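You operate a simulated robot arm through the tools that you are given. There is no shell and no other tool.

You are at the controls of a simulated robot arm. One attempt, no reset.

JOB
Give the teal cup one shot of soup and snap on the teal lid.
Fine: slide back to the middle, cup back in its spot in the holder, no spill. Set down upright: what you pick out.

The check looks at the end state, three seconds after you hand in, the way a careful person would. Anything else that was tipped, shoved, dropped, spilled or broken makes it a failure. A push-on lid holds only when it is set on centred and level and pressed home; a screw cap is set on level and turned clockwise until tight.

ROBOT AND FRAMES
A 6-joint arm with a two-finger parallel gripper, fixed in place. Base frame: the origin is on the floor under the middle of its stand, x ahead of it, y to its left, z up; the work surface is at about z = 850. Readings come in mm, degrees, newtons and seconds.
With the tool pointing down near the work surface it reaches from about 260 to 680 mm from the base axis. Its first joint turns from -66.0 to 66.0 degrees. Payload 2.9 kg.
The TCP is the grasp point between the finger pads, 30 mm short of the fingertips. In the tool frame z runs along the fingers and y along their closing line. Largest opening 110 mm; finger width 20, thickness 10; the body of the gripper, 48 by 112 mm, starts 55 mm behind the TCP.
Orientation is told as [roll, pitch, yaw] about the base's x, y, z axes, in that order, counted from this pose: with the fingers straight down and closing along the base's y, the tool's x points along the base's -x, its y along +y and its z along -z.

CONTROLS
- The arm moves only by the tool jog_arm. Its argument "plan" is a list that holds one entry, the list of rows, each a list of 7 numbers: the opening, from 0 (shut) to 1 (fully open), then the shift along the tool's x, y, z in units of 150 mm (1.0 is 150 mm), then the turn, a rotation vector about the tool's x, y, z in units of 60 degrees (1.0 is 60 degrees). In form: [[[jaw, dx, dy, dz, ax, ay, az], ...]]. A call has 1 to 20 rows; each row is the pose to reach, as a shift and turn from the pose commanded when the call began, along the tool's axes at that moment. A call with a number of a shift or a turn outside -1 to 1 is refused whole. A row lasts 0.2 s, in which the tool goes at most 50 mm and 8.6 degrees; a call with a longer step from one row to the next is refused whole, and so is a gripper value outside its range. A pose out of reach is approached as far as the arm can. The call stops where the force on the tool passes 70 N (or 10 N more than at its start, if that is more) or the arm is blocked; 0.2 s more then pass. Each finger travels about 108 mm/s and halts on what it meets, pressing with about 42 N; the grip force reading is that of the motor and also rises with nothing between the fingers. The clock runs only during rows and for 0.2 s after the last one: add rows that repeat a pose to give the fingers time. It gives the time, the measured TCP pose, the force on the tool (base axes), the opening and the grip force at its end, in the units of the frame above (readings bear some noise), with the torque about the TCP (base axes, N m) and any sound that the robot's microphone picked up, and new pictures: "views" is both (left out), scene, wrist or none.
- Cameras (640 x 400 px; columns grow to the right, rows downward): "scene" is fixed at [68, 417.5, 1409.5]; the picture's right is [-0.86, -0.50, 0.00], its down [-0.16, 0.27, -0.95] and it looks along [0.48, -0.82, -0.31] (base axes); focal length 361 px, centre (320, 200). "wrist" rides on the gripper at [72, 17, -103] in the tool frame; the picture's right is [-0.23, 0.97, 0.00], its down [-0.76, -0.18, -0.62] and it looks along [-0.61, -0.14, 0.78] (tool axes); focal length 222 px, centre (320, 200). There is no depth. A picture from a camera that has moved, and an enlarged one, comes with that camera's place and axes in the base frame and with its lens.
- inspect(camera, box): a new picture of the part [left, top, right, bottom] of that camera's present view, enlarged. The clock stands still meanwhile.
- hand_in(): hands the job in; it is judged then, once.

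Nothing tells you positions but the pictures and the camera data. Unless the task says otherwise, let go and move clear before handing in.

The tools are called after ">>>" as a command line: name --argument value ..., lists and objects as JSON in quotes. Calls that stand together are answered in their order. jog_arm: Moves the arm, as the interface text tells. Its arguments: {"type":"object","properties":{"plan":{"type":"array"},"views":{"type":"string","enum":["both","scene","wrist","none"]}},"required":["plan"]} The other tools are called the same way: inspect (camera, box) takes an enlarged picture of a part of a camera's view; hand_in () hands the job in.

At the start:

```text
time_s: 0.0
ee_pos: [404.5, -54.6, 1295.7]
tcp_rot: [-0.1, 0.0, 0.0]
wrist_force: [0.4, 0.2, 0.2]
ft_torque: [0.03, 0.0, 0.01]
finger_gap: 109.9
gripper_force: 0.2
```

scene: 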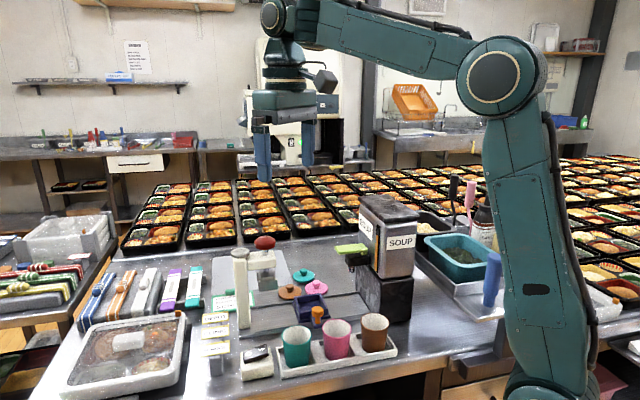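
wrist: 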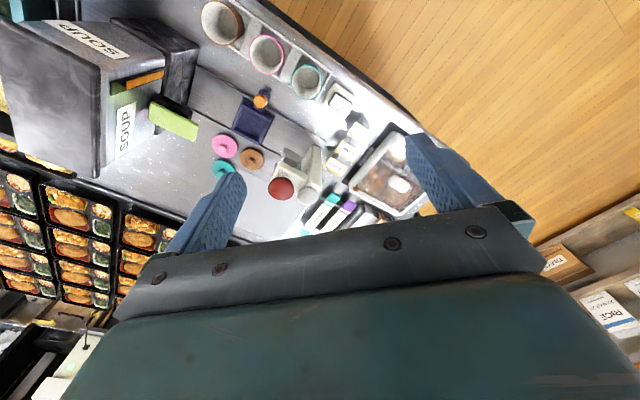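

I see a bench with three cups in a holder (teal, pink, brown), three lids on the bench, a soup dispenser with a green lever, a slide with a navy tray and orange knob, and a press with a red knob. I'll enlarge the pictures first to understand the mechanism.

>>> inspect --camera "scene" --box '[200, 180, 440, 390]'

>>> inspect --camera "wrist" --box '[100, 0, 420, 220]'

>>> inspect --camera "scene" --box '[220, 230, 340, 330]'

>>> inspect --camera "scene" --box '[320, 180, 440, 280]'

```text
1.90 times, centred on (320, 285) of scene
camera zoom: at [68.0, 417.5, 1409.5], right [-0.86, -0.5, 0.0], down [-0.16, 0.27, -0.95], along [0.48, -0.82, -0.31], focal length 688 px, centre (320, 38)
```

zoom: 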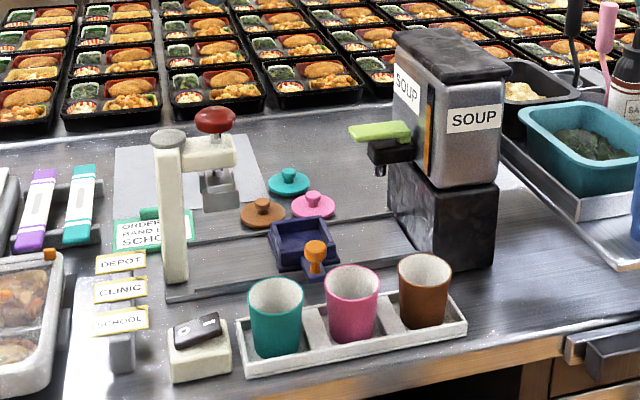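

```text
1.82 times, centred on (260, 110) of wrist
camera zoom: at [331.7, -37.4, 1398.4], right [0.23, 0.97, 0.0], down [0.76, -0.18, 0.62], along [0.61, -0.14, -0.78], focal length 404 px, centre (429, 364)
```

zoom: 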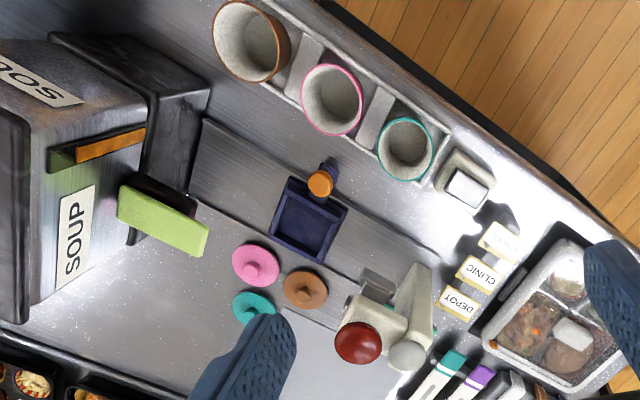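

```text
4.00 times, centred on (280, 280) of scene
camera zoom: at [68.0, 417.5, 1409.5], right [-0.86, -0.5, 0.0], down [-0.16, 0.27, -0.95], along [0.48, -0.82, -0.31], focal length 1446 px, centre (480, -120)
```

zoom: 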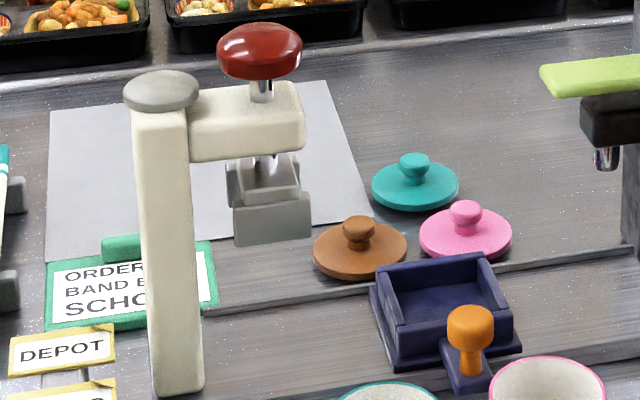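

```text
4.00 times, centred on (380, 230) of scene
camera zoom: at [68.0, 417.5, 1409.5], right [-0.86, -0.5, 0.0], down [-0.16, 0.27, -0.95], along [0.48, -0.82, -0.31], focal length 1446 px, centre (80, 80)
```

zoom: 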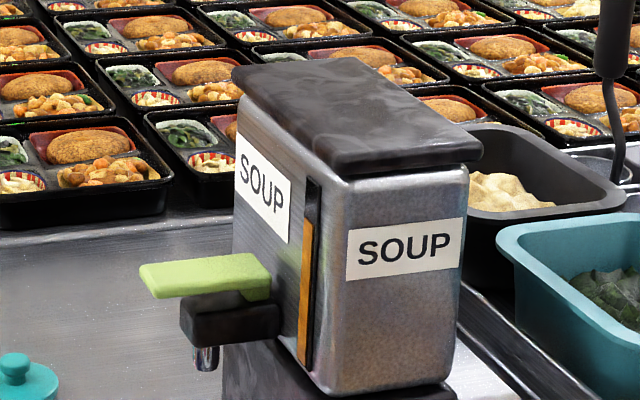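

The holder row and slide track run at about 45° to the base axes: teal cup near (411,-79), slide tray near (469,-230), press knob near (545,-157,1070), lever near (399,-289,1040), teal lid near (590,-380). I'll move over the teal cup with the tool turned 45° for a closer look.

>>> jog_arm --plan '[[[1, -0.007, -0.027, 0.16, 0, 0, -0.125], [1, -0.014, -0.054, 0.32, 0, 0, -0.25], [1, -0.021, -0.081, 0.48, 0, 0, -0.375], [1, -0.028, -0.108, 0.64, 0, 0, -0.5], [1, -0.035, -0.135, 0.8, 0, 0, -0.625], [1, -0.043, -0.163, 0.97, 0, 0, -0.75], [1, -0.043, -0.163, 0.97, 0, 0, -0.75]]]' --views "both"

```text
time_s: 1.6
ee_pos: [408.9, -81.1, 1145.6]
tcp_rot: [0.1, 0.1, 45.1]
wrist_force: [0.0, 0.1, -0.2]
ft_torque: [0.01, 0.01, 0.04]
finger_gap: 110.1
gripper_force: 0.1
camera wrist: at [345.7, -119.2, 1249.8], right [-0.53, 0.85, 0.0], down [0.66, 0.41, 0.62], along [0.53, 0.33, -0.78], focal length 222 px, centre (320, 200)
```

scene: 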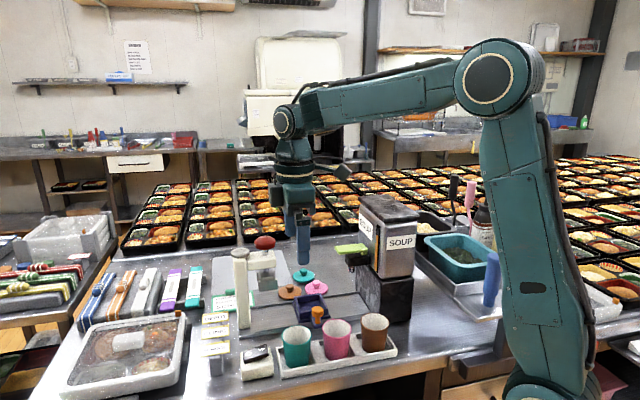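
wrist: 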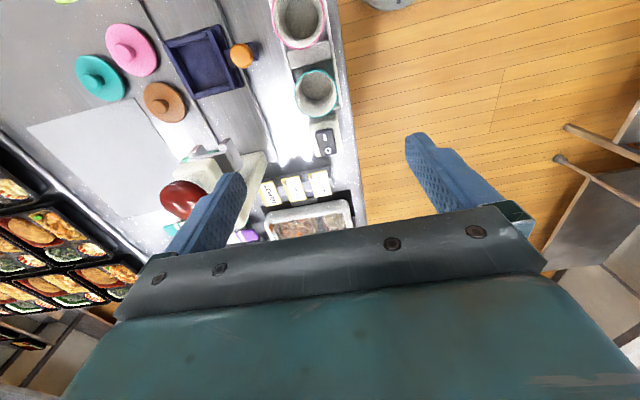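

The wrist view now shows the cups, tray and lids from above. I'll enlarge it to fix their positions.

>>> inspect --camera "wrist" --box '[240, 0, 400, 100]'

>>> inspect --camera "wrist" --box '[60, 0, 260, 125]'

>>> inspect --camera "scene" --box '[240, 290, 400, 390]'

```text
4.00 times, centred on (320, 50) of wrist
camera zoom: at [345.7, -119.2, 1249.8], right [-0.53, 0.85, 0.0], down [0.66, 0.41, 0.62], along [0.53, 0.33, -0.78], focal length 888 px, centre (320, 800)
```

zoom: 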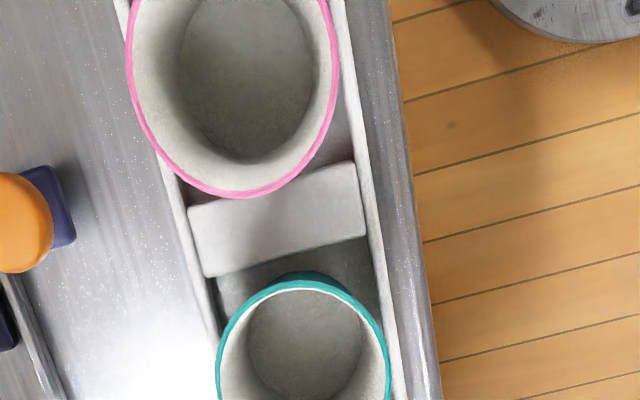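

```text
3.20 times, centred on (160, 62) of wrist
camera zoom: at [345.7, -119.2, 1249.8], right [-0.53, 0.85, 0.0], down [0.66, 0.41, 0.62], along [0.53, 0.33, -0.78], focal length 711 px, centre (832, 640)
```

zoom: 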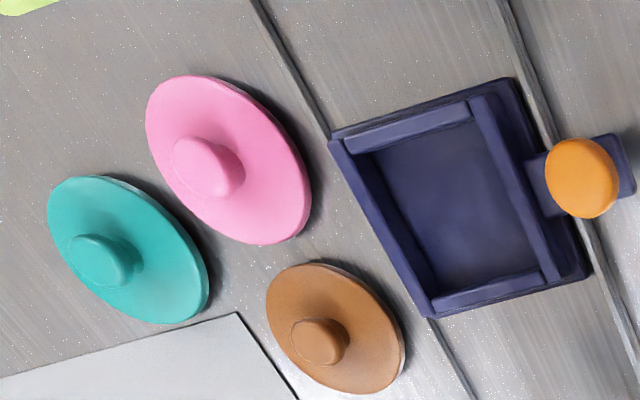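

```text
4.00 times, centred on (320, 340) of scene
camera zoom: at [68.0, 417.5, 1409.5], right [-0.86, -0.5, 0.0], down [-0.16, 0.27, -0.95], along [0.48, -0.82, -0.31], focal length 1446 px, centre (320, -360)
```

zoom: 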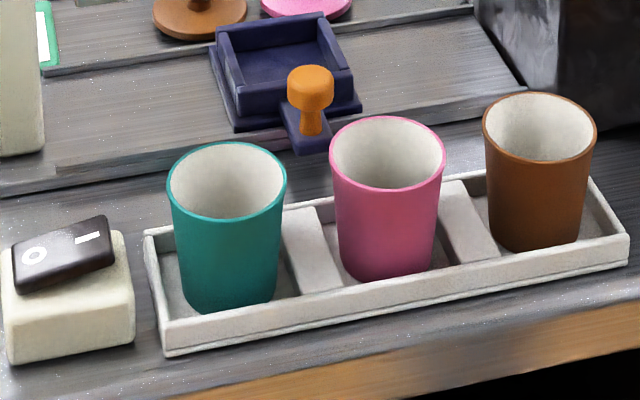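

>>> inspect --camera "wrist" --box '[250, 50, 370, 125]'

>>> inspect --camera "wrist" --box '[140, 80, 300, 180]'

```text
5.33 times, centred on (310, 88) of wrist
camera zoom: at [345.7, -119.2, 1249.8], right [-0.53, 0.85, 0.0], down [0.66, 0.41, 0.62], along [0.53, 0.33, -0.78], focal length 1185 px, centre (373, 800)
```

zoom: 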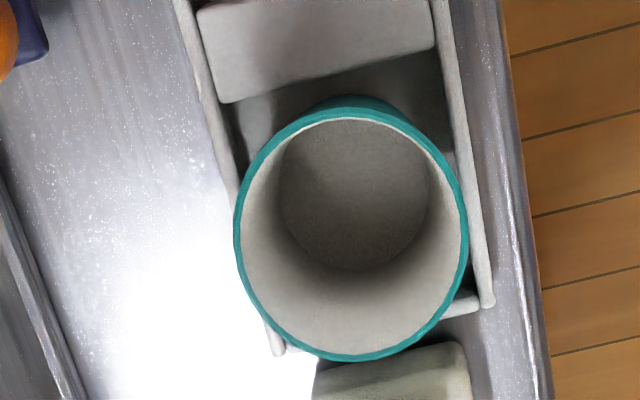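

```text
4.00 times, centred on (220, 130) of wrist
camera zoom: at [345.7, -119.2, 1249.8], right [-0.53, 0.85, 0.0], down [0.66, 0.41, 0.62], along [0.53, 0.33, -0.78], focal length 888 px, centre (720, 480)
```

zoom: 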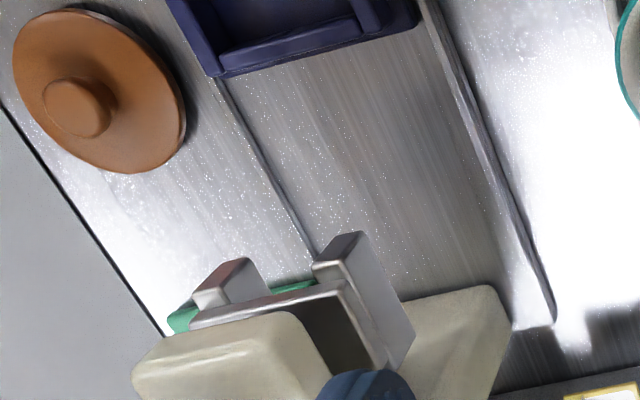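

The slide tray top sits at about z = 873 with its centre near (475,-234), and its knob is near (428,-187,911). Next I'll move over the tray area at a safe height and turn the tool to look at it from closer.

>>> jog_arm --plan '[[[1, 0.029, -0.1, 0, 0, 0, 0.125], [1, 0.057, -0.2, 0, 0, 0, 0.25], [1, 0.086, -0.3, 0, 0, 0, 0.375], [1, 0.114, -0.4, 0, 0, 0, 0.5], [1, 0.143, -0.5, 0, 0, 0, 0.625], [1, 0.171, -0.6, 0, 0, 0, 0.75], [1, 0.2, -0.7, 0, 0, 0, 0.875], [1, 0.228, -0.8, 0, 0, 0, 1.0], [1, 0.228, -0.8, 0, 0, 0, 1.0]]]' --views "both"

```text
time_s: 3.6
ee_pos: [471.9, -188.7, 1150.2]
tcp_rot: [0.1, 0.0, -15.1]
wrist_force: [-0.3, 0.1, -1.1]
ft_torque: [-0.02, 0.03, -0.02]
finger_gap: 110.2
gripper_force: 0.1
camera wrist: at [406.1, -154.2, 1253.7], right [0.47, 0.88, 0.0], down [0.69, -0.37, 0.62], along [0.55, -0.3, -0.78], focal length 222 px, centre (320, 200)
```

scene: 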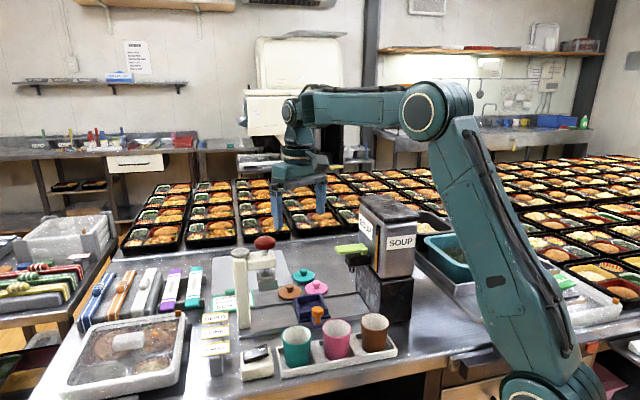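
wrist: 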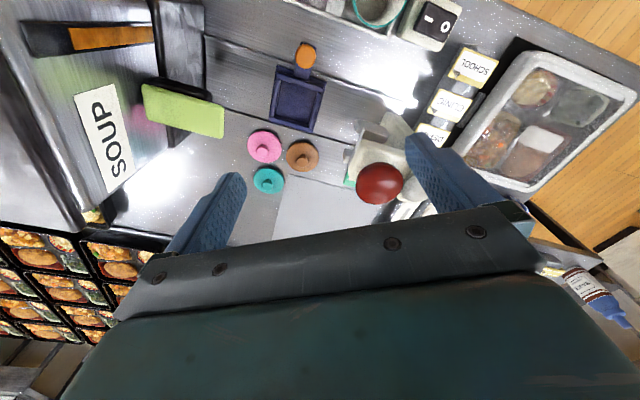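

>>> inspect --camera "wrist" --box '[240, 30, 360, 105]'

>>> inspect --camera "wrist" --box '[230, 115, 350, 190]'

>>> inspect --camera "wrist" --box '[120, 60, 280, 160]'

>>> inspect --camera "wrist" --box '[320, 100, 480, 200]'

```text
5.33 times, centred on (300, 68) of wrist
camera zoom: at [406.1, -154.2, 1253.7], right [0.47, 0.88, 0.0], down [0.69, -0.37, 0.62], along [0.55, -0.3, -0.78], focal length 1185 px, centre (427, 907)
```

zoom: 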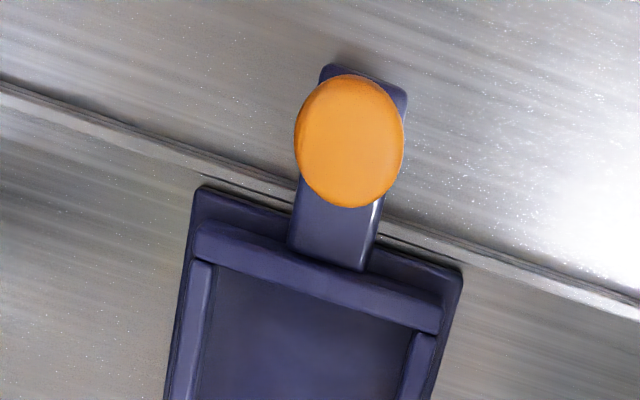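

```text
5.33 times, centred on (290, 152) of wrist
camera zoom: at [406.1, -154.2, 1253.7], right [0.47, 0.88, 0.0], down [0.69, -0.37, 0.62], along [0.55, -0.3, -0.78], focal length 1185 px, centre (480, 453)
```

zoom: 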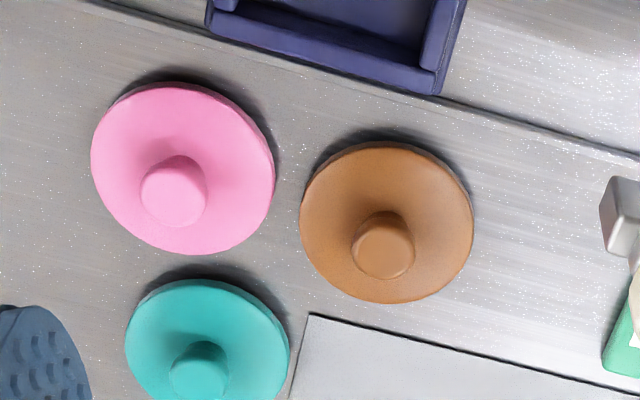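

```text
4.00 times, centred on (200, 110) of wrist
camera zoom: at [406.1, -154.2, 1253.7], right [0.47, 0.88, 0.0], down [0.69, -0.37, 0.62], along [0.55, -0.3, -0.78], focal length 888 px, centre (800, 560)
```

zoom: 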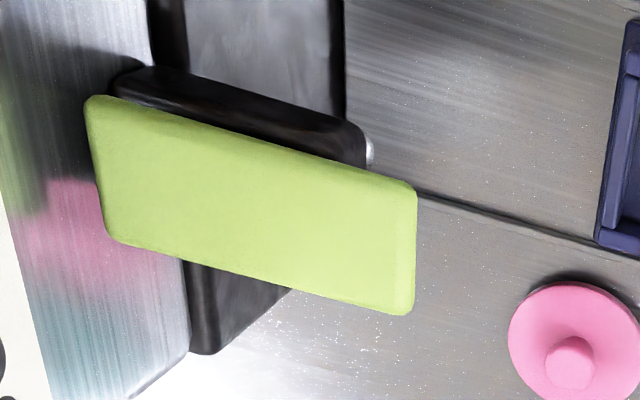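

```text
4.00 times, centred on (400, 150) of wrist
camera zoom: at [406.1, -154.2, 1253.7], right [0.47, 0.88, 0.0], down [0.69, -0.37, 0.62], along [0.55, -0.3, -0.78], focal length 888 px, centre (0, 400)
```

zoom: 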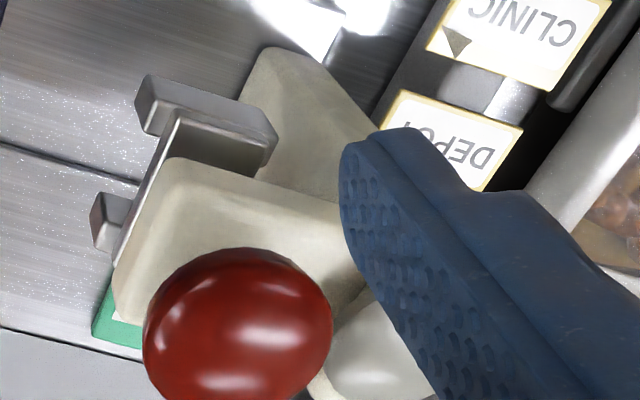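

>>> inspect --camera "wrist" --box '[240, 40, 368, 140]'

>>> inspect --camera "wrist" --box '[0, 0, 256, 160]'

>>> inspect --camera "scene" --box '[320, 190, 424, 255]'

>>> inspect --camera "scene" --box '[220, 225, 324, 290]'

```text
4.00 times, centred on (304, 90) of wrist
camera zoom: at [406.1, -154.2, 1253.7], right [0.47, 0.88, 0.0], down [0.69, -0.37, 0.62], along [0.55, -0.3, -0.78], focal length 888 px, centre (384, 640)
```

zoom: 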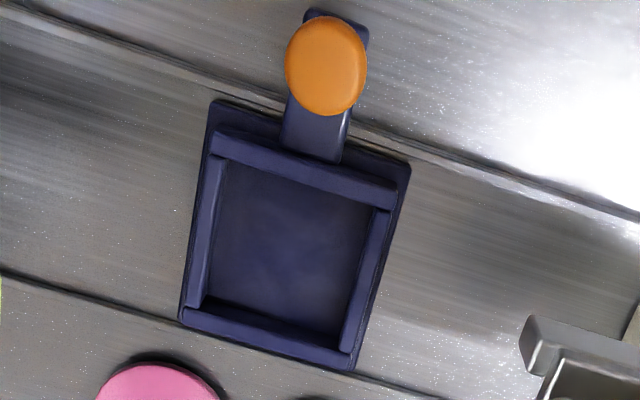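

```text
2.50 times, centred on (128, 80) of wrist
camera zoom: at [406.1, -154.2, 1253.7], right [0.47, 0.88, 0.0], down [0.69, -0.37, 0.62], along [0.55, -0.3, -0.78], focal length 555 px, centre (800, 500)
```

zoom: 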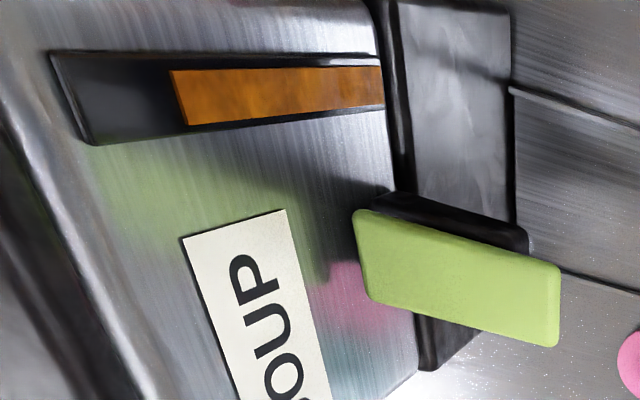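

```text
6.15 times, centred on (372, 222) of scene
camera zoom: at [68.0, 417.5, 1409.5], right [-0.86, -0.5, 0.0], down [-0.16, 0.27, -0.95], along [0.48, -0.82, -0.31], focal length 2224 px, centre (0, 62)
```

zoom: 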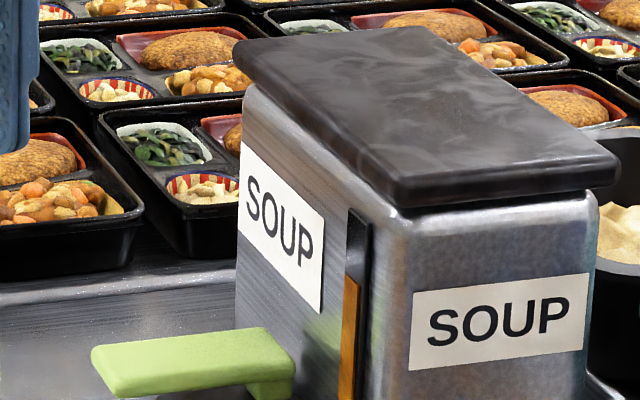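

```text
6.15 times, centred on (272, 258) of scene
camera zoom: at [68.0, 417.5, 1409.5], right [-0.86, -0.5, 0.0], down [-0.16, 0.27, -0.95], along [0.48, -0.82, -0.31], focal length 2224 px, centre (615, -154)
```

zoom: 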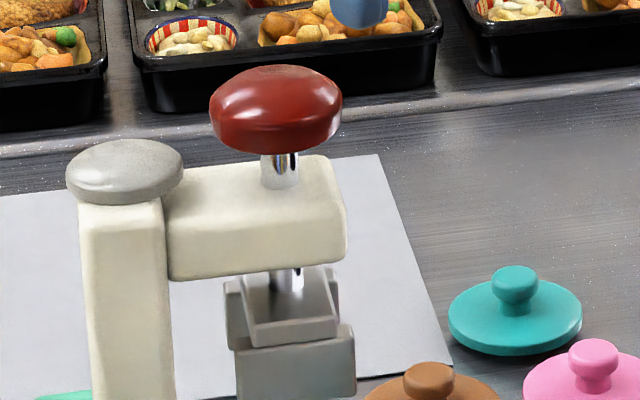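

The slide pocket is centred near (477,-238), the spout is about 100 mm from there toward the dispenser at z ≈ 955, and the teal lid is near (580,-369). Next I'll hover low over the teal cup to fix its position before grasping.

>>> jog_arm --plan '[[[1, 0.07, 0.072, 0.117, 0, 0, -0.073], [1, 0.141, 0.143, 0.233, 0, 0, -0.146], [1, 0.212, 0.215, 0.35, 0, 0, -0.219], [1, 0.283, 0.287, 0.467, 0, 0, -0.292], [1, 0.353, 0.359, 0.583, 0, 0, -0.365], [1, 0.424, 0.43, 0.7, 0, 0, -0.437], [1, 0.494, 0.502, 0.817, 0, 0, -0.51], [1, 0.565, 0.574, 0.933, 0, 0, -0.583], [1, 0.565, 0.574, 0.933, 0, 0, -0.583], [1, 0.565, 0.574, 0.933, 0, 0, -0.583], [1, 0.565, 0.574, 0.933, 0, 0, -0.583]]]' --views "both"

```text
time_s: 6.0
ee_pos: [412.3, -83.6, 1010.6]
tcp_rot: [0.0, 0.1, 20.0]
wrist_force: [0.2, 0.3, 0.4]
ft_torque: [-0.01, 0.01, 0.0]
finger_gap: 110.0
gripper_force: 0.1
camera wrist: at [338.3, -92.4, 1113.6], right [-0.12, 0.99, 0.0], down [0.78, 0.09, 0.62], along [0.62, 0.07, -0.78], focal length 222 px, centre (320, 200)
```

scene: 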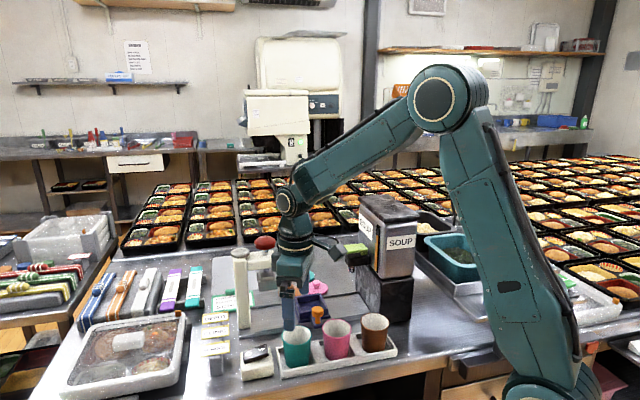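
wrist: 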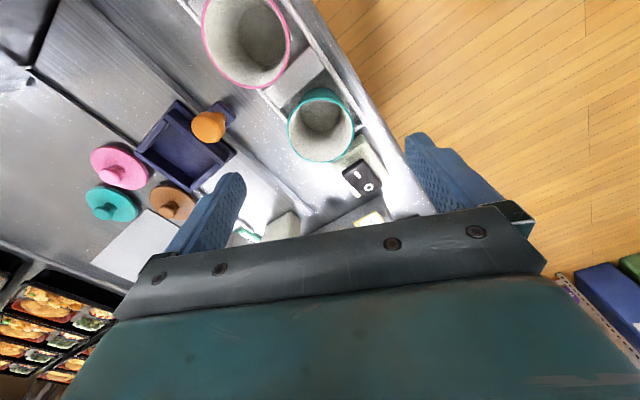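

>>> inspect --camera "wrist" --box '[264, 75, 376, 175]'

>>> inspect --camera "scene" --box '[260, 300, 356, 380]'

```text
4.00 times, centred on (320, 125) of wrist
camera zoom: at [338.3, -92.4, 1113.6], right [-0.12, 0.99, 0.0], down [0.78, 0.09, 0.62], along [0.62, 0.07, -0.78], focal length 888 px, centre (320, 500)
```

zoom: 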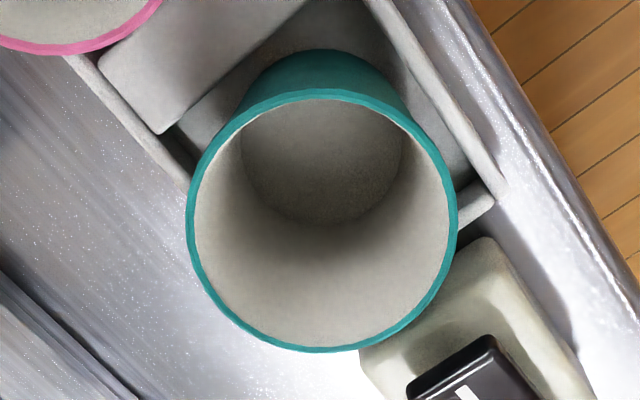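

```text
5.00 times, centred on (308, 340) of scene
camera zoom: at [68.0, 417.5, 1409.5], right [-0.86, -0.5, 0.0], down [-0.16, 0.27, -0.95], along [0.48, -0.82, -0.31], focal length 1807 px, centre (380, -500)
```

zoom: 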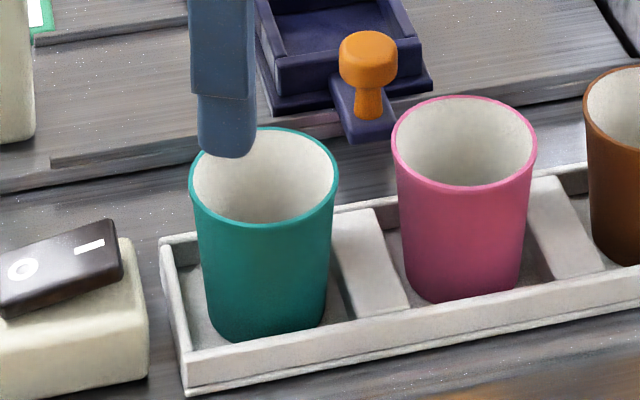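

The cup rim centre comes out at about (412,-83.5), rim height about 924, so the tool is right above it. I'll lower to TCP z ≈ 906, keeping the fingertips above the holder wall, with the jaws partly closed.

>>> jog_arm --plan '[[[0.9, 0, 0, 0.12, 0, 0, 0], [0.75, 0, 0, 0.26, 0, 0, 0], [0.75, 0, 0, 0.4, 0, 0, 0], [0.75, 0, 0, 0.52, 0, 0, 0], [0.75, 0, 0, 0.62, 0, 0, 0], [0.75, 0, 0, 0.695, 0, 0, 0], [0.75, 0, 0, 0.695, 0, 0, 0], [0.75, 0, 0, 0.695, 0, 0, 0]]]' --views "both"

```text
time_s: 7.8
ee_pos: [411.6, -81.4, 904.5]
tcp_rot: [0.0, -0.1, 20.0]
wrist_force: [0.4, -0.6, -0.8]
ft_torque: [-0.01, -0.01, 0.01]
finger_gap: 82.4
gripper_force: 0.1
camera wrist: at [337.7, -91.2, 1008.2], right [-0.12, 0.99, 0.0], down [0.78, 0.09, 0.62], along [0.62, 0.07, -0.78], focal length 222 px, centre (320, 200)
```

scene: 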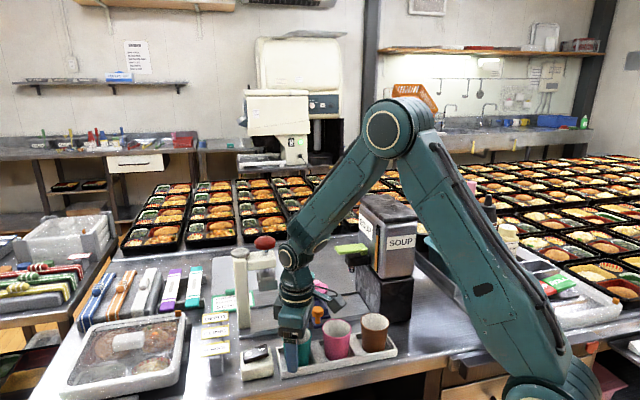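
wrist: 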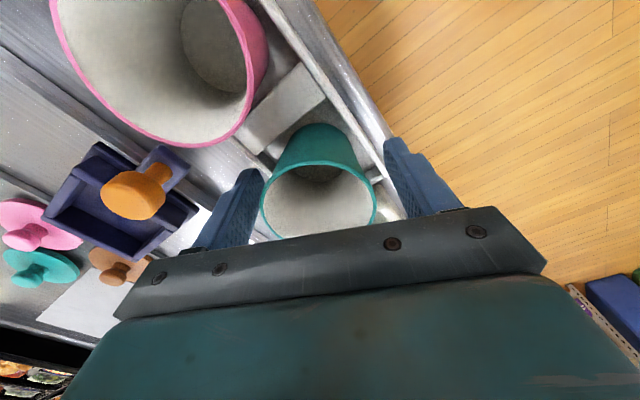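

The cup sits centred between the fingers. I'll close on it gently and check the grip.

>>> jog_arm --plan '[[[0.68, 0, 0, 0, 0, 0, 0], [0.62, 0, 0, 0, 0, 0, 0], [0.57, 0, 0, 0, 0, 0, 0], [0.53, 0, 0, 0, 0, 0, 0], [0.48, 0, 0, 0, 0, 0, 0], [0.42, 0, 0, 0, 0, 0, 0], [0.42, 0, 0, 0, 0, 0, 0]]]' --views "both"

```text
time_s: 9.4
ee_pos: [410.0, -82.5, 905.6]
tcp_rot: [0.0, 0.0, 20.0]
wrist_force: [0.1, -0.6, 1.7]
ft_torque: [-0.02, -0.01, 0.04]
finger_gap: 54.2
gripper_force: 42.3
camera wrist: at [337.7, -91.2, 1008.4], right [-0.12, 0.99, 0.0], down [0.78, 0.09, 0.62], along [0.62, 0.07, -0.78], focal length 222 px, centre (320, 200)
```

scene: 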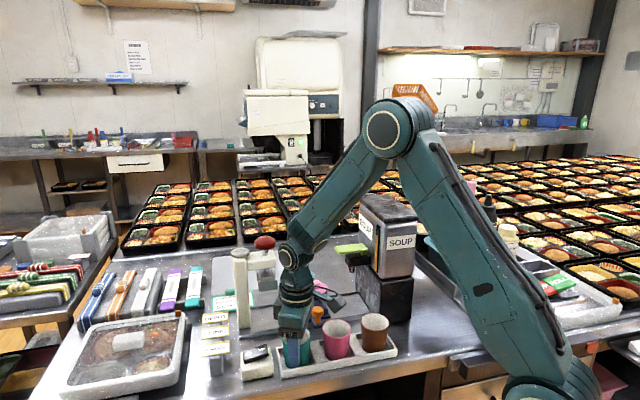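
wrist: 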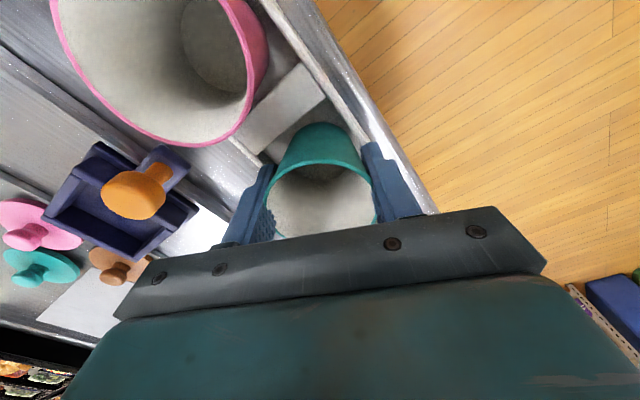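

The grip is firm (gap 54 mm, 42 N). I'll lift straight up 100 mm and check that the cup comes along.

>>> jog_arm --plan '[[[0.42, 0, 0, -0.03, 0, 0, 0], [0.42, 0, 0, -0.1, 0, 0, 0], [0.42, 0, 0, -0.2, 0, 0, 0], [0.42, 0, 0, -0.32, 0, 0, 0], [0.42, 0, 0, -0.44, 0, 0, 0], [0.42, 0, 0, -0.56, 0, 0, 0], [0.42, 0, 0, -0.667, 0, 0, 0], [0.42, 0, 0, -0.667, 0, 0, 0], [0.42, 0, 0, -0.667, 0, 0, 0]]]' --views "both"

>>> inspect --camera "scene" --box '[256, 240, 384, 340]'

>>> inspect --camera "wrist" --box '[100, 60, 356, 220]'

```text
time_s: 11.4
ee_pos: [410.7, -81.6, 1004.5]
tcp_rot: [0.0, 0.0, 20.0]
wrist_force: [0.2, 0.7, -0.1]
ft_torque: [0.03, -0.05, -0.03]
finger_gap: 54.1
gripper_force: 41.8
camera wrist: at [337.4, -90.7, 1108.2], right [-0.12, 0.99, 0.0], down [0.78, 0.09, 0.62], along [0.62, 0.07, -0.78], focal length 222 px, centre (320, 200)
```

scene: 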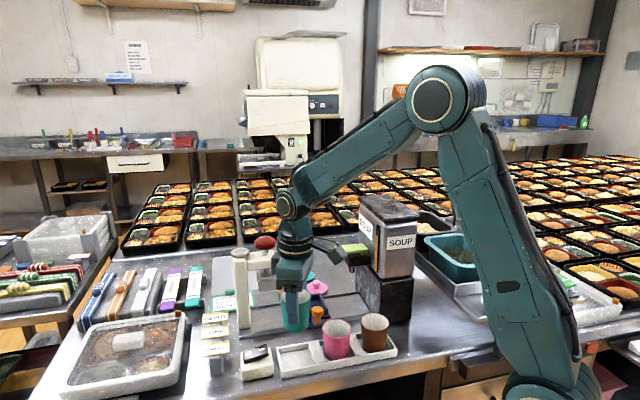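
wrist: 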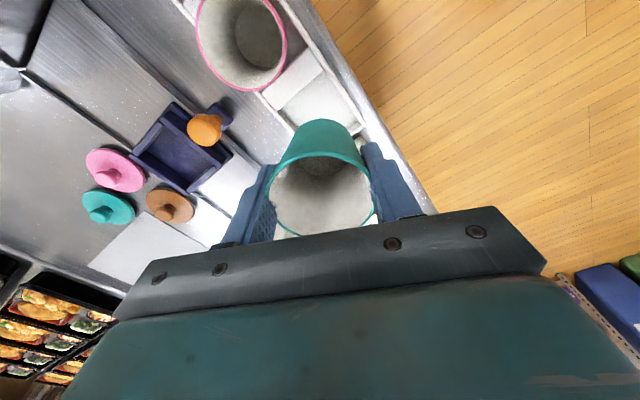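

```text
4.00 times, centred on (320, 290) of scene
camera zoom: at [68.0, 417.5, 1409.5], right [-0.86, -0.5, 0.0], down [-0.16, 0.27, -0.95], along [0.48, -0.82, -0.31], focal length 1446 px, centre (320, -160)
```

zoom: 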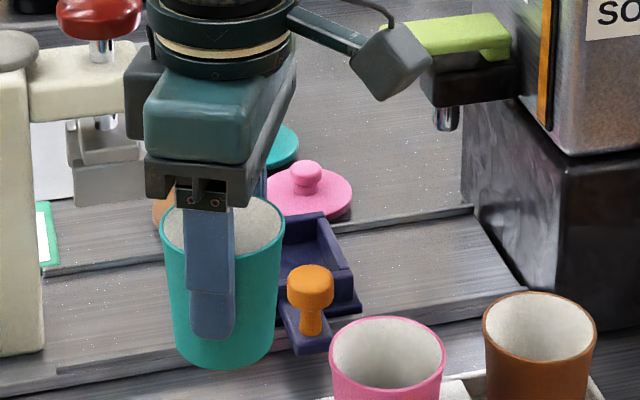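

```text
2.50 times, centred on (228, 140) of wrist
camera zoom: at [337.4, -90.7, 1108.2], right [-0.12, 0.99, 0.0], down [0.78, 0.09, 0.62], along [0.62, 0.07, -0.78], focal length 555 px, centre (550, 350)
```

zoom: 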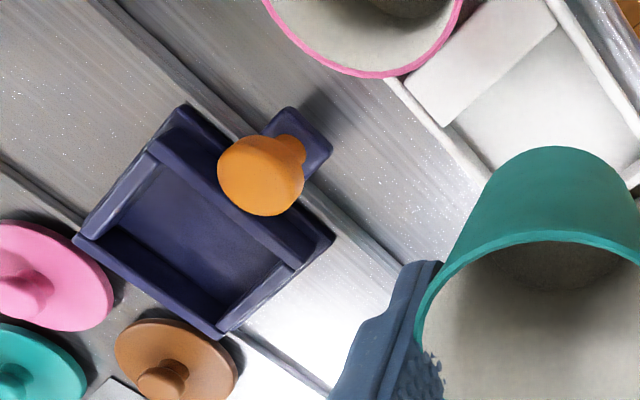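

The cup is lifted upright and the holder spot is empty. I'll carry it toward the slide tray at this height, turning the tool to yaw 0 so the gripper and camera stay clear of the lever.

>>> jog_arm --plan '[[[0.42, -0.005, -0.1, 0, 0, 0, 0.05], [0.42, -0.01, -0.2, 0, 0, 0, 0.1], [0.42, -0.015, -0.31, 0, 0, 0, 0.155], [0.42, -0.02, -0.42, 0, 0, 0, 0.21], [0.42, -0.026, -0.53, 0, 0, 0, 0.265], [0.42, -0.03, -0.62, 0, 0, 0, 0.31], [0.42, -0.033, -0.67, 0, 0, 0, 0.333], [0.42, -0.033, -0.67, 0, 0, 0, 0.333], [0.42, -0.033, -0.67, 0, 0, 0, 0.333]]]' --views "both"

>>> inspect --camera "wrist" --box '[210, 50, 402, 170]'

```text
time_s: 13.4
ee_pos: [450.7, -176.4, 1005.9]
tcp_rot: [0.1, 0.0, 0.0]
wrist_force: [0.4, 0.3, 0.3]
ft_torque: [0.01, -0.02, -0.01]
finger_gap: 54.5
gripper_force: 42.0
camera wrist: at [378.3, -159.1, 1109.3], right [0.23, 0.97, 0.0], down [0.76, -0.18, 0.62], along [0.61, -0.14, -0.78], focal length 222 px, centre (320, 200)
```

scene: 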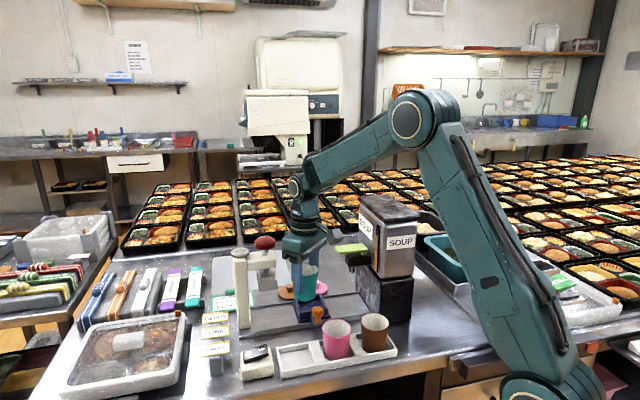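
wrist: 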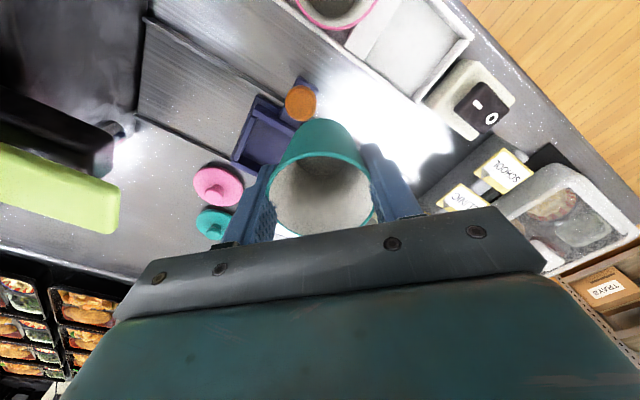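

```text
3.33 times, centred on (306, 110) of wrist
camera zoom: at [378.3, -159.1, 1109.3], right [0.23, 0.97, 0.0], down [0.76, -0.18, 0.62], along [0.61, -0.14, -0.78], focal length 740 px, centre (367, 500)
```

zoom: 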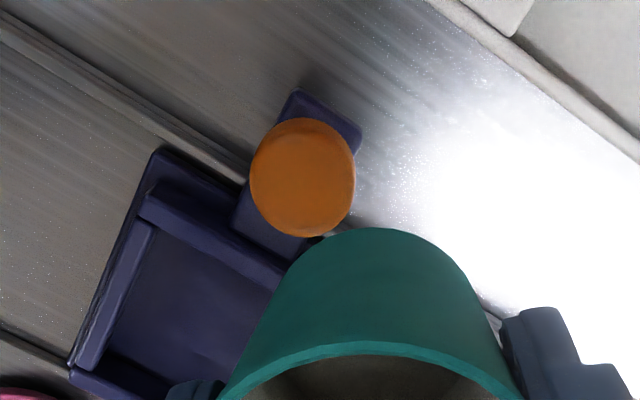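

The tray geometry agrees with my earlier estimate (pocket centre about (477,-237.5)). I'll move above the pocket and check alignment before lowering.

>>> jog_arm --plan '[[[0.42, -0.035, -0.082, 0, 0, 0, 0], [0.42, -0.07, -0.165, 0, 0, 0, 0], [0.42, -0.105, -0.247, 0, 0, 0, 0], [0.42, -0.139, -0.33, 0, 0, 0, 0], [0.42, -0.173, -0.412, 0, 0, 0, 0], [0.42, -0.173, -0.412, 0, 0, 0, 0], [0.42, -0.173, -0.412, 0, 0, 0, 0]]]' --views "both"

>>> inspect --camera "wrist" --box '[210, 30, 402, 150]'

>>> inspect --camera "scene" --box '[250, 210, 378, 330]'

```text
time_s: 15.0
ee_pos: [477.8, -236.7, 1004.8]
tcp_rot: [0.1, 0.1, 0.0]
wrist_force: [0.2, -0.9, 0.1]
ft_torque: [-0.01, -0.01, -0.03]
finger_gap: 54.2
gripper_force: 42.4
camera wrist: at [404.1, -220.4, 1108.4], right [0.23, 0.97, 0.0], down [0.76, -0.18, 0.62], along [0.61, -0.14, -0.78], focal length 222 px, centre (320, 200)
```

scene: 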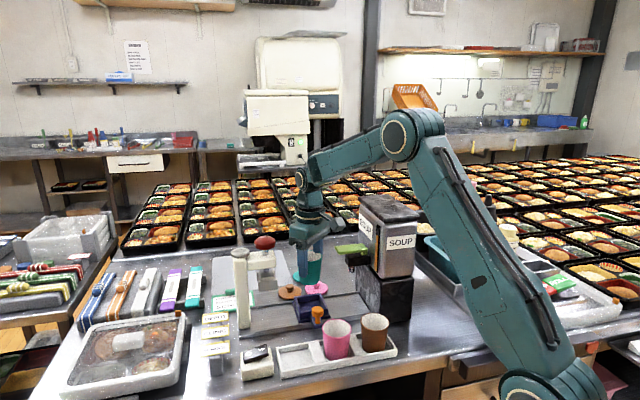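
wrist: 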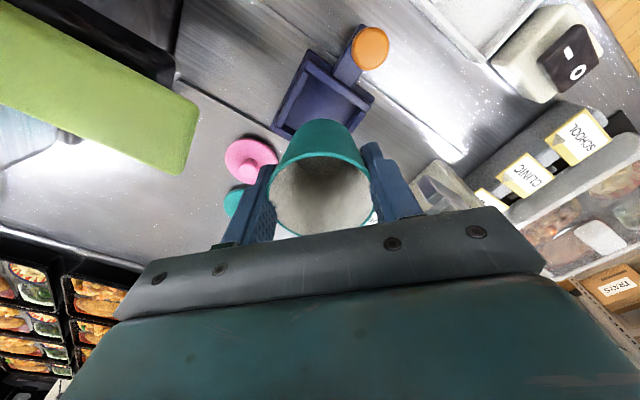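

```text
3.33 times, centred on (306, 90) of wrist
camera zoom: at [404.1, -220.4, 1108.4], right [0.23, 0.97, 0.0], down [0.76, -0.18, 0.62], along [0.61, -0.14, -0.78], focal length 740 px, centre (367, 567)
```

zoom: 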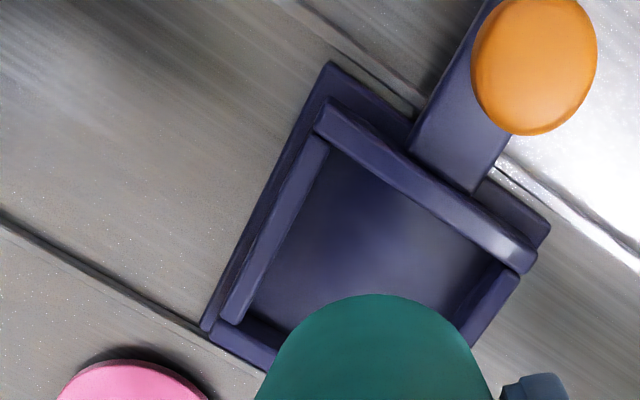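

```text
3.33 times, centred on (314, 270) of scene
camera zoom: at [68.0, 417.5, 1409.5], right [-0.86, -0.5, 0.0], down [-0.16, 0.27, -0.95], along [0.48, -0.82, -0.31], focal length 1204 px, centre (340, -33)
```

zoom: 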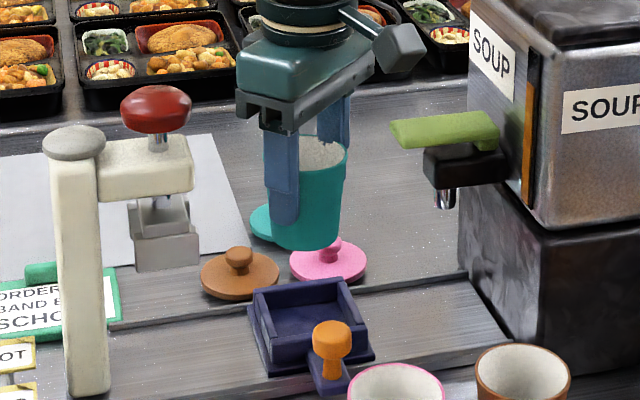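

The cup is above the pocket. I'll lower it to just above the tray floor and look again.

>>> jog_arm --plan '[[[0.42, 0.004, 0.002, 0.1, 0, 0, 0], [0.42, 0.007, 0.003, 0.2, 0, 0, 0], [0.42, 0.007, 0.003, 0.3, 0, 0, 0], [0.42, 0.007, 0.003, 0.38, 0, 0, 0], [0.42, 0.007, 0.003, 0.44, 0, 0, 0], [0.42, 0.007, 0.003, 0.44, 0, 0, 0], [0.42, 0.007, 0.003, 0.44, 0, 0, 0]]]' --views "both"

>>> inspect --camera "wrist" --box '[220, 60, 412, 180]'

>>> inspect --camera "scene" --box '[262, 220, 358, 340]'

```text
time_s: 16.6
ee_pos: [474.9, -236.1, 938.1]
tcp_rot: [0.0, 0.0, 0.1]
wrist_force: [0.4, 0.4, -1.7]
ft_torque: [0.03, -0.03, 0.02]
finger_gap: 54.2
gripper_force: 42.0
camera wrist: at [403.6, -218.5, 1042.8], right [0.23, 0.97, 0.0], down [0.76, -0.18, 0.62], along [0.61, -0.14, -0.78], focal length 222 px, centre (320, 200)
```

scene: 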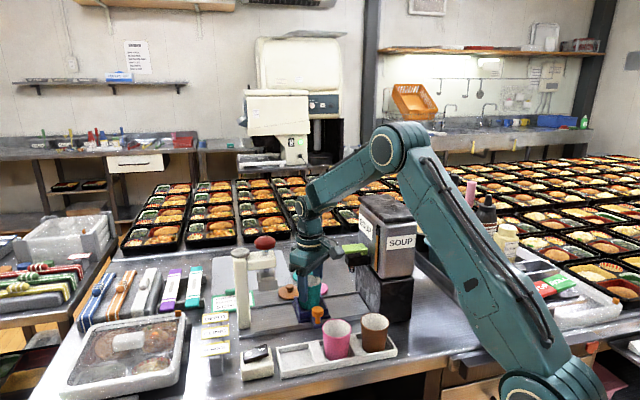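
wrist: 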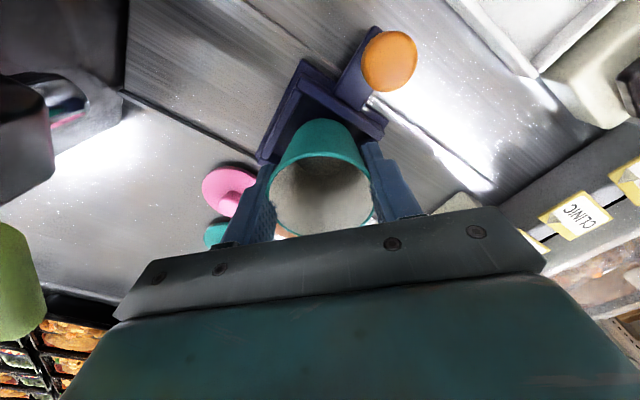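

```text
3.33 times, centred on (316, 120) of wrist
camera zoom: at [403.6, -218.5, 1042.8], right [0.23, 0.97, 0.0], down [0.76, -0.18, 0.62], along [0.61, -0.14, -0.78], focal length 740 px, centre (333, 467)
```

zoom: 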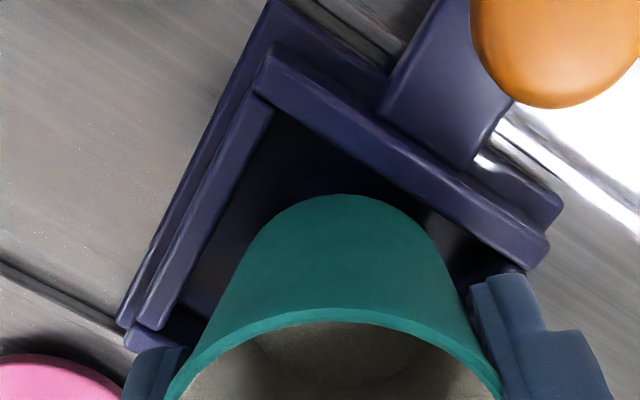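

```text
3.33 times, centred on (310, 280) of scene
camera zoom: at [68.0, 417.5, 1409.5], right [-0.86, -0.5, 0.0], down [-0.16, 0.27, -0.95], along [0.48, -0.82, -0.31], focal length 1204 px, centre (353, -67)
```

zoom: 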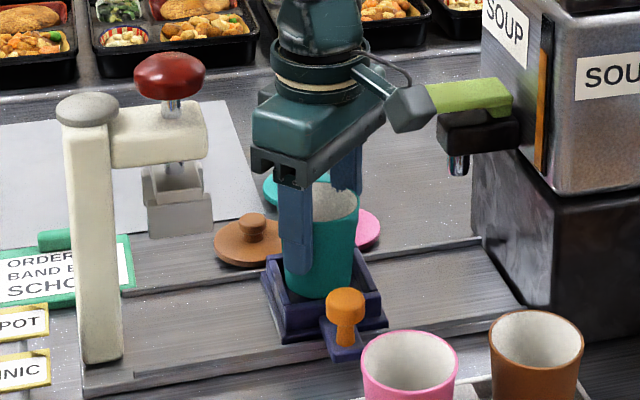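

The cup base is just entering the tray walls and looks centred. I'll lower in small steps and watch the force.

>>> jog_arm --plan '[[[0.42, 0, 0, 0.015, 0, 0, 0], [0.42, 0, 0, 0.03, 0, 0, 0], [0.42, 0, 0, 0.045, 0, 0, 0], [0.42, 0, 0, 0.053, 0, 0, 0], [0.42, 0, 0, 0.053, 0, 0, 0], [0.42, 0, 0, 0.053, 0, 0, 0]]]' --views "none"

```text
time_s: 18.0
ee_pos: [475.4, -237.1, 931.4]
tcp_rot: [0.0, 0.0, 0.1]
wrist_force: [-0.1, 0.5, 0.0]
ft_torque: [0.02, 0.0, 0.02]
finger_gap: 54.3
gripper_force: 41.8
```

>>> jog_arm --plan '[[[0.42, 0, 0, 0.007, 0, 0, 0], [0.42, 0, 0, 0.013, 0, 0, 0], [0.42, 0, 0, 0.02, 0, 0, 0], [0.42, 0, 0, 0.02, 0, 0, 0], [0.42, 0, 0, 0.02, 0, 0, 0]]]' --views "both"

>>> inspect --camera "scene" --box '[272, 250, 352, 340]'

>>> inspect --camera "wrist" --box '[220, 60, 412, 180]'

```text
time_s: 19.2
ee_pos: [474.3, -236.2, 928.1]
tcp_rot: [0.0, -0.1, 0.0]
wrist_force: [-0.2, 0.0, 0.0]
ft_torque: [0.02, -0.02, -0.01]
finger_gap: 54.2
gripper_force: 42.1
camera wrist: at [402.3, -219.8, 1032.0], right [0.23, 0.97, 0.0], down [0.76, -0.18, 0.62], along [0.61, -0.14, -0.78], focal length 222 px, centre (320, 200)
```

scene: 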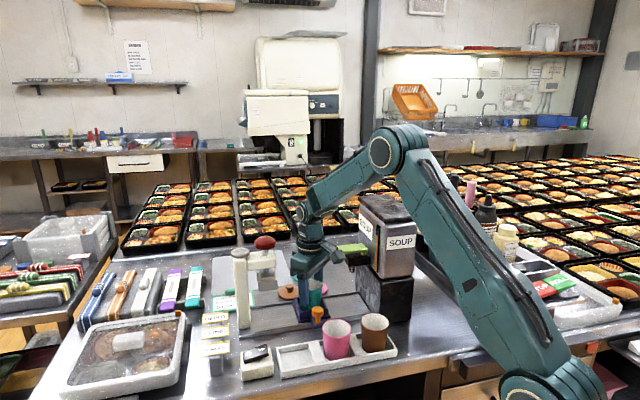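
wrist: 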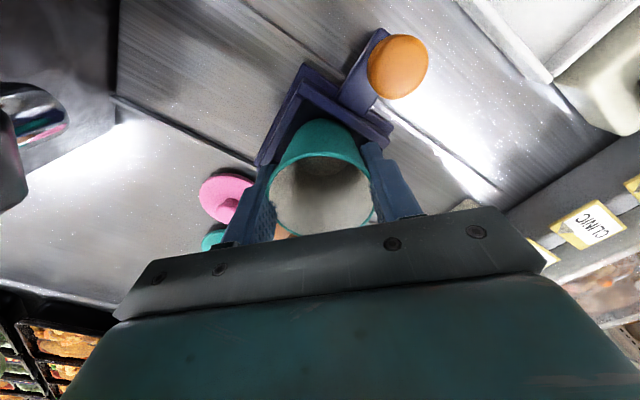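

```text
4.44 times, centred on (312, 295) of scene
camera zoom: at [68.0, 417.5, 1409.5], right [-0.86, -0.5, 0.0], down [-0.16, 0.27, -0.95], along [0.48, -0.82, -0.31], focal length 1606 px, centre (356, -222)
```

zoom: 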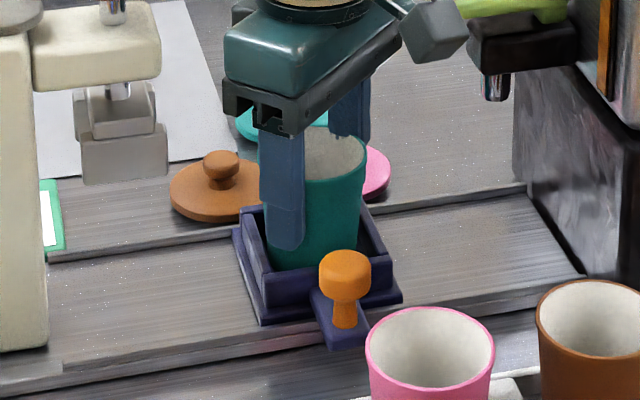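

```text
3.33 times, centred on (316, 120) of wrist
camera zoom: at [402.3, -219.8, 1032.0], right [0.23, 0.97, 0.0], down [0.76, -0.18, 0.62], along [0.61, -0.14, -0.78], focal length 740 px, centre (333, 467)
```

zoom: 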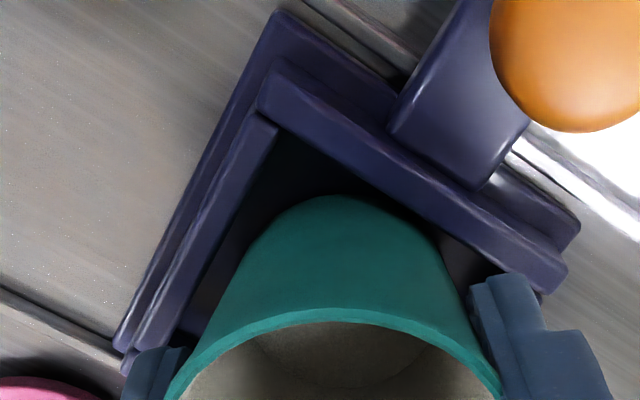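

No contact yet. I'll nudge 1 mm to centre it and continue down in small steps.

>>> jog_arm --plan '[[[0.42, 0.003, -0.008, 0.005, 0, 0, 0], [0.42, 0.003, -0.008, 0.012, 0, 0, 0], [0.42, 0.003, -0.008, 0.02, 0, 0, 0], [0.42, 0.003, -0.008, 0.02, 0, 0, 0], [0.42, 0.003, -0.008, 0.02, 0, 0, 0]]]' --views "none"

```text
time_s: 20.4
ee_pos: [474.2, -238.7, 926.3]
tcp_rot: [0.0, 0.0, 0.0]
wrist_force: [-1.3, 1.7, 4.3]
ft_torque: [0.02, 0.06, -0.03]
finger_gap: 54.1
gripper_force: 41.9
```

>>> jog_arm --plan '[[[0.42, 0, 0, 0.004, 0, 0, 0], [0.42, 0, 0, 0.007, 0, 0, 0], [0.42, 0, 0, 0.007, 0, 0, 0], [0.42, 0, 0, 0.007, 0, 0, 0]]]' --views "none"

```text
time_s: 21.4
ee_pos: [475.5, -237.0, 925.9]
tcp_rot: [0.1, -0.1, 0.0]
wrist_force: [-1.5, 0.6, 10.6]
ft_torque: [-0.12, 0.06, -0.03]
finger_gap: 54.2
gripper_force: 41.9
```

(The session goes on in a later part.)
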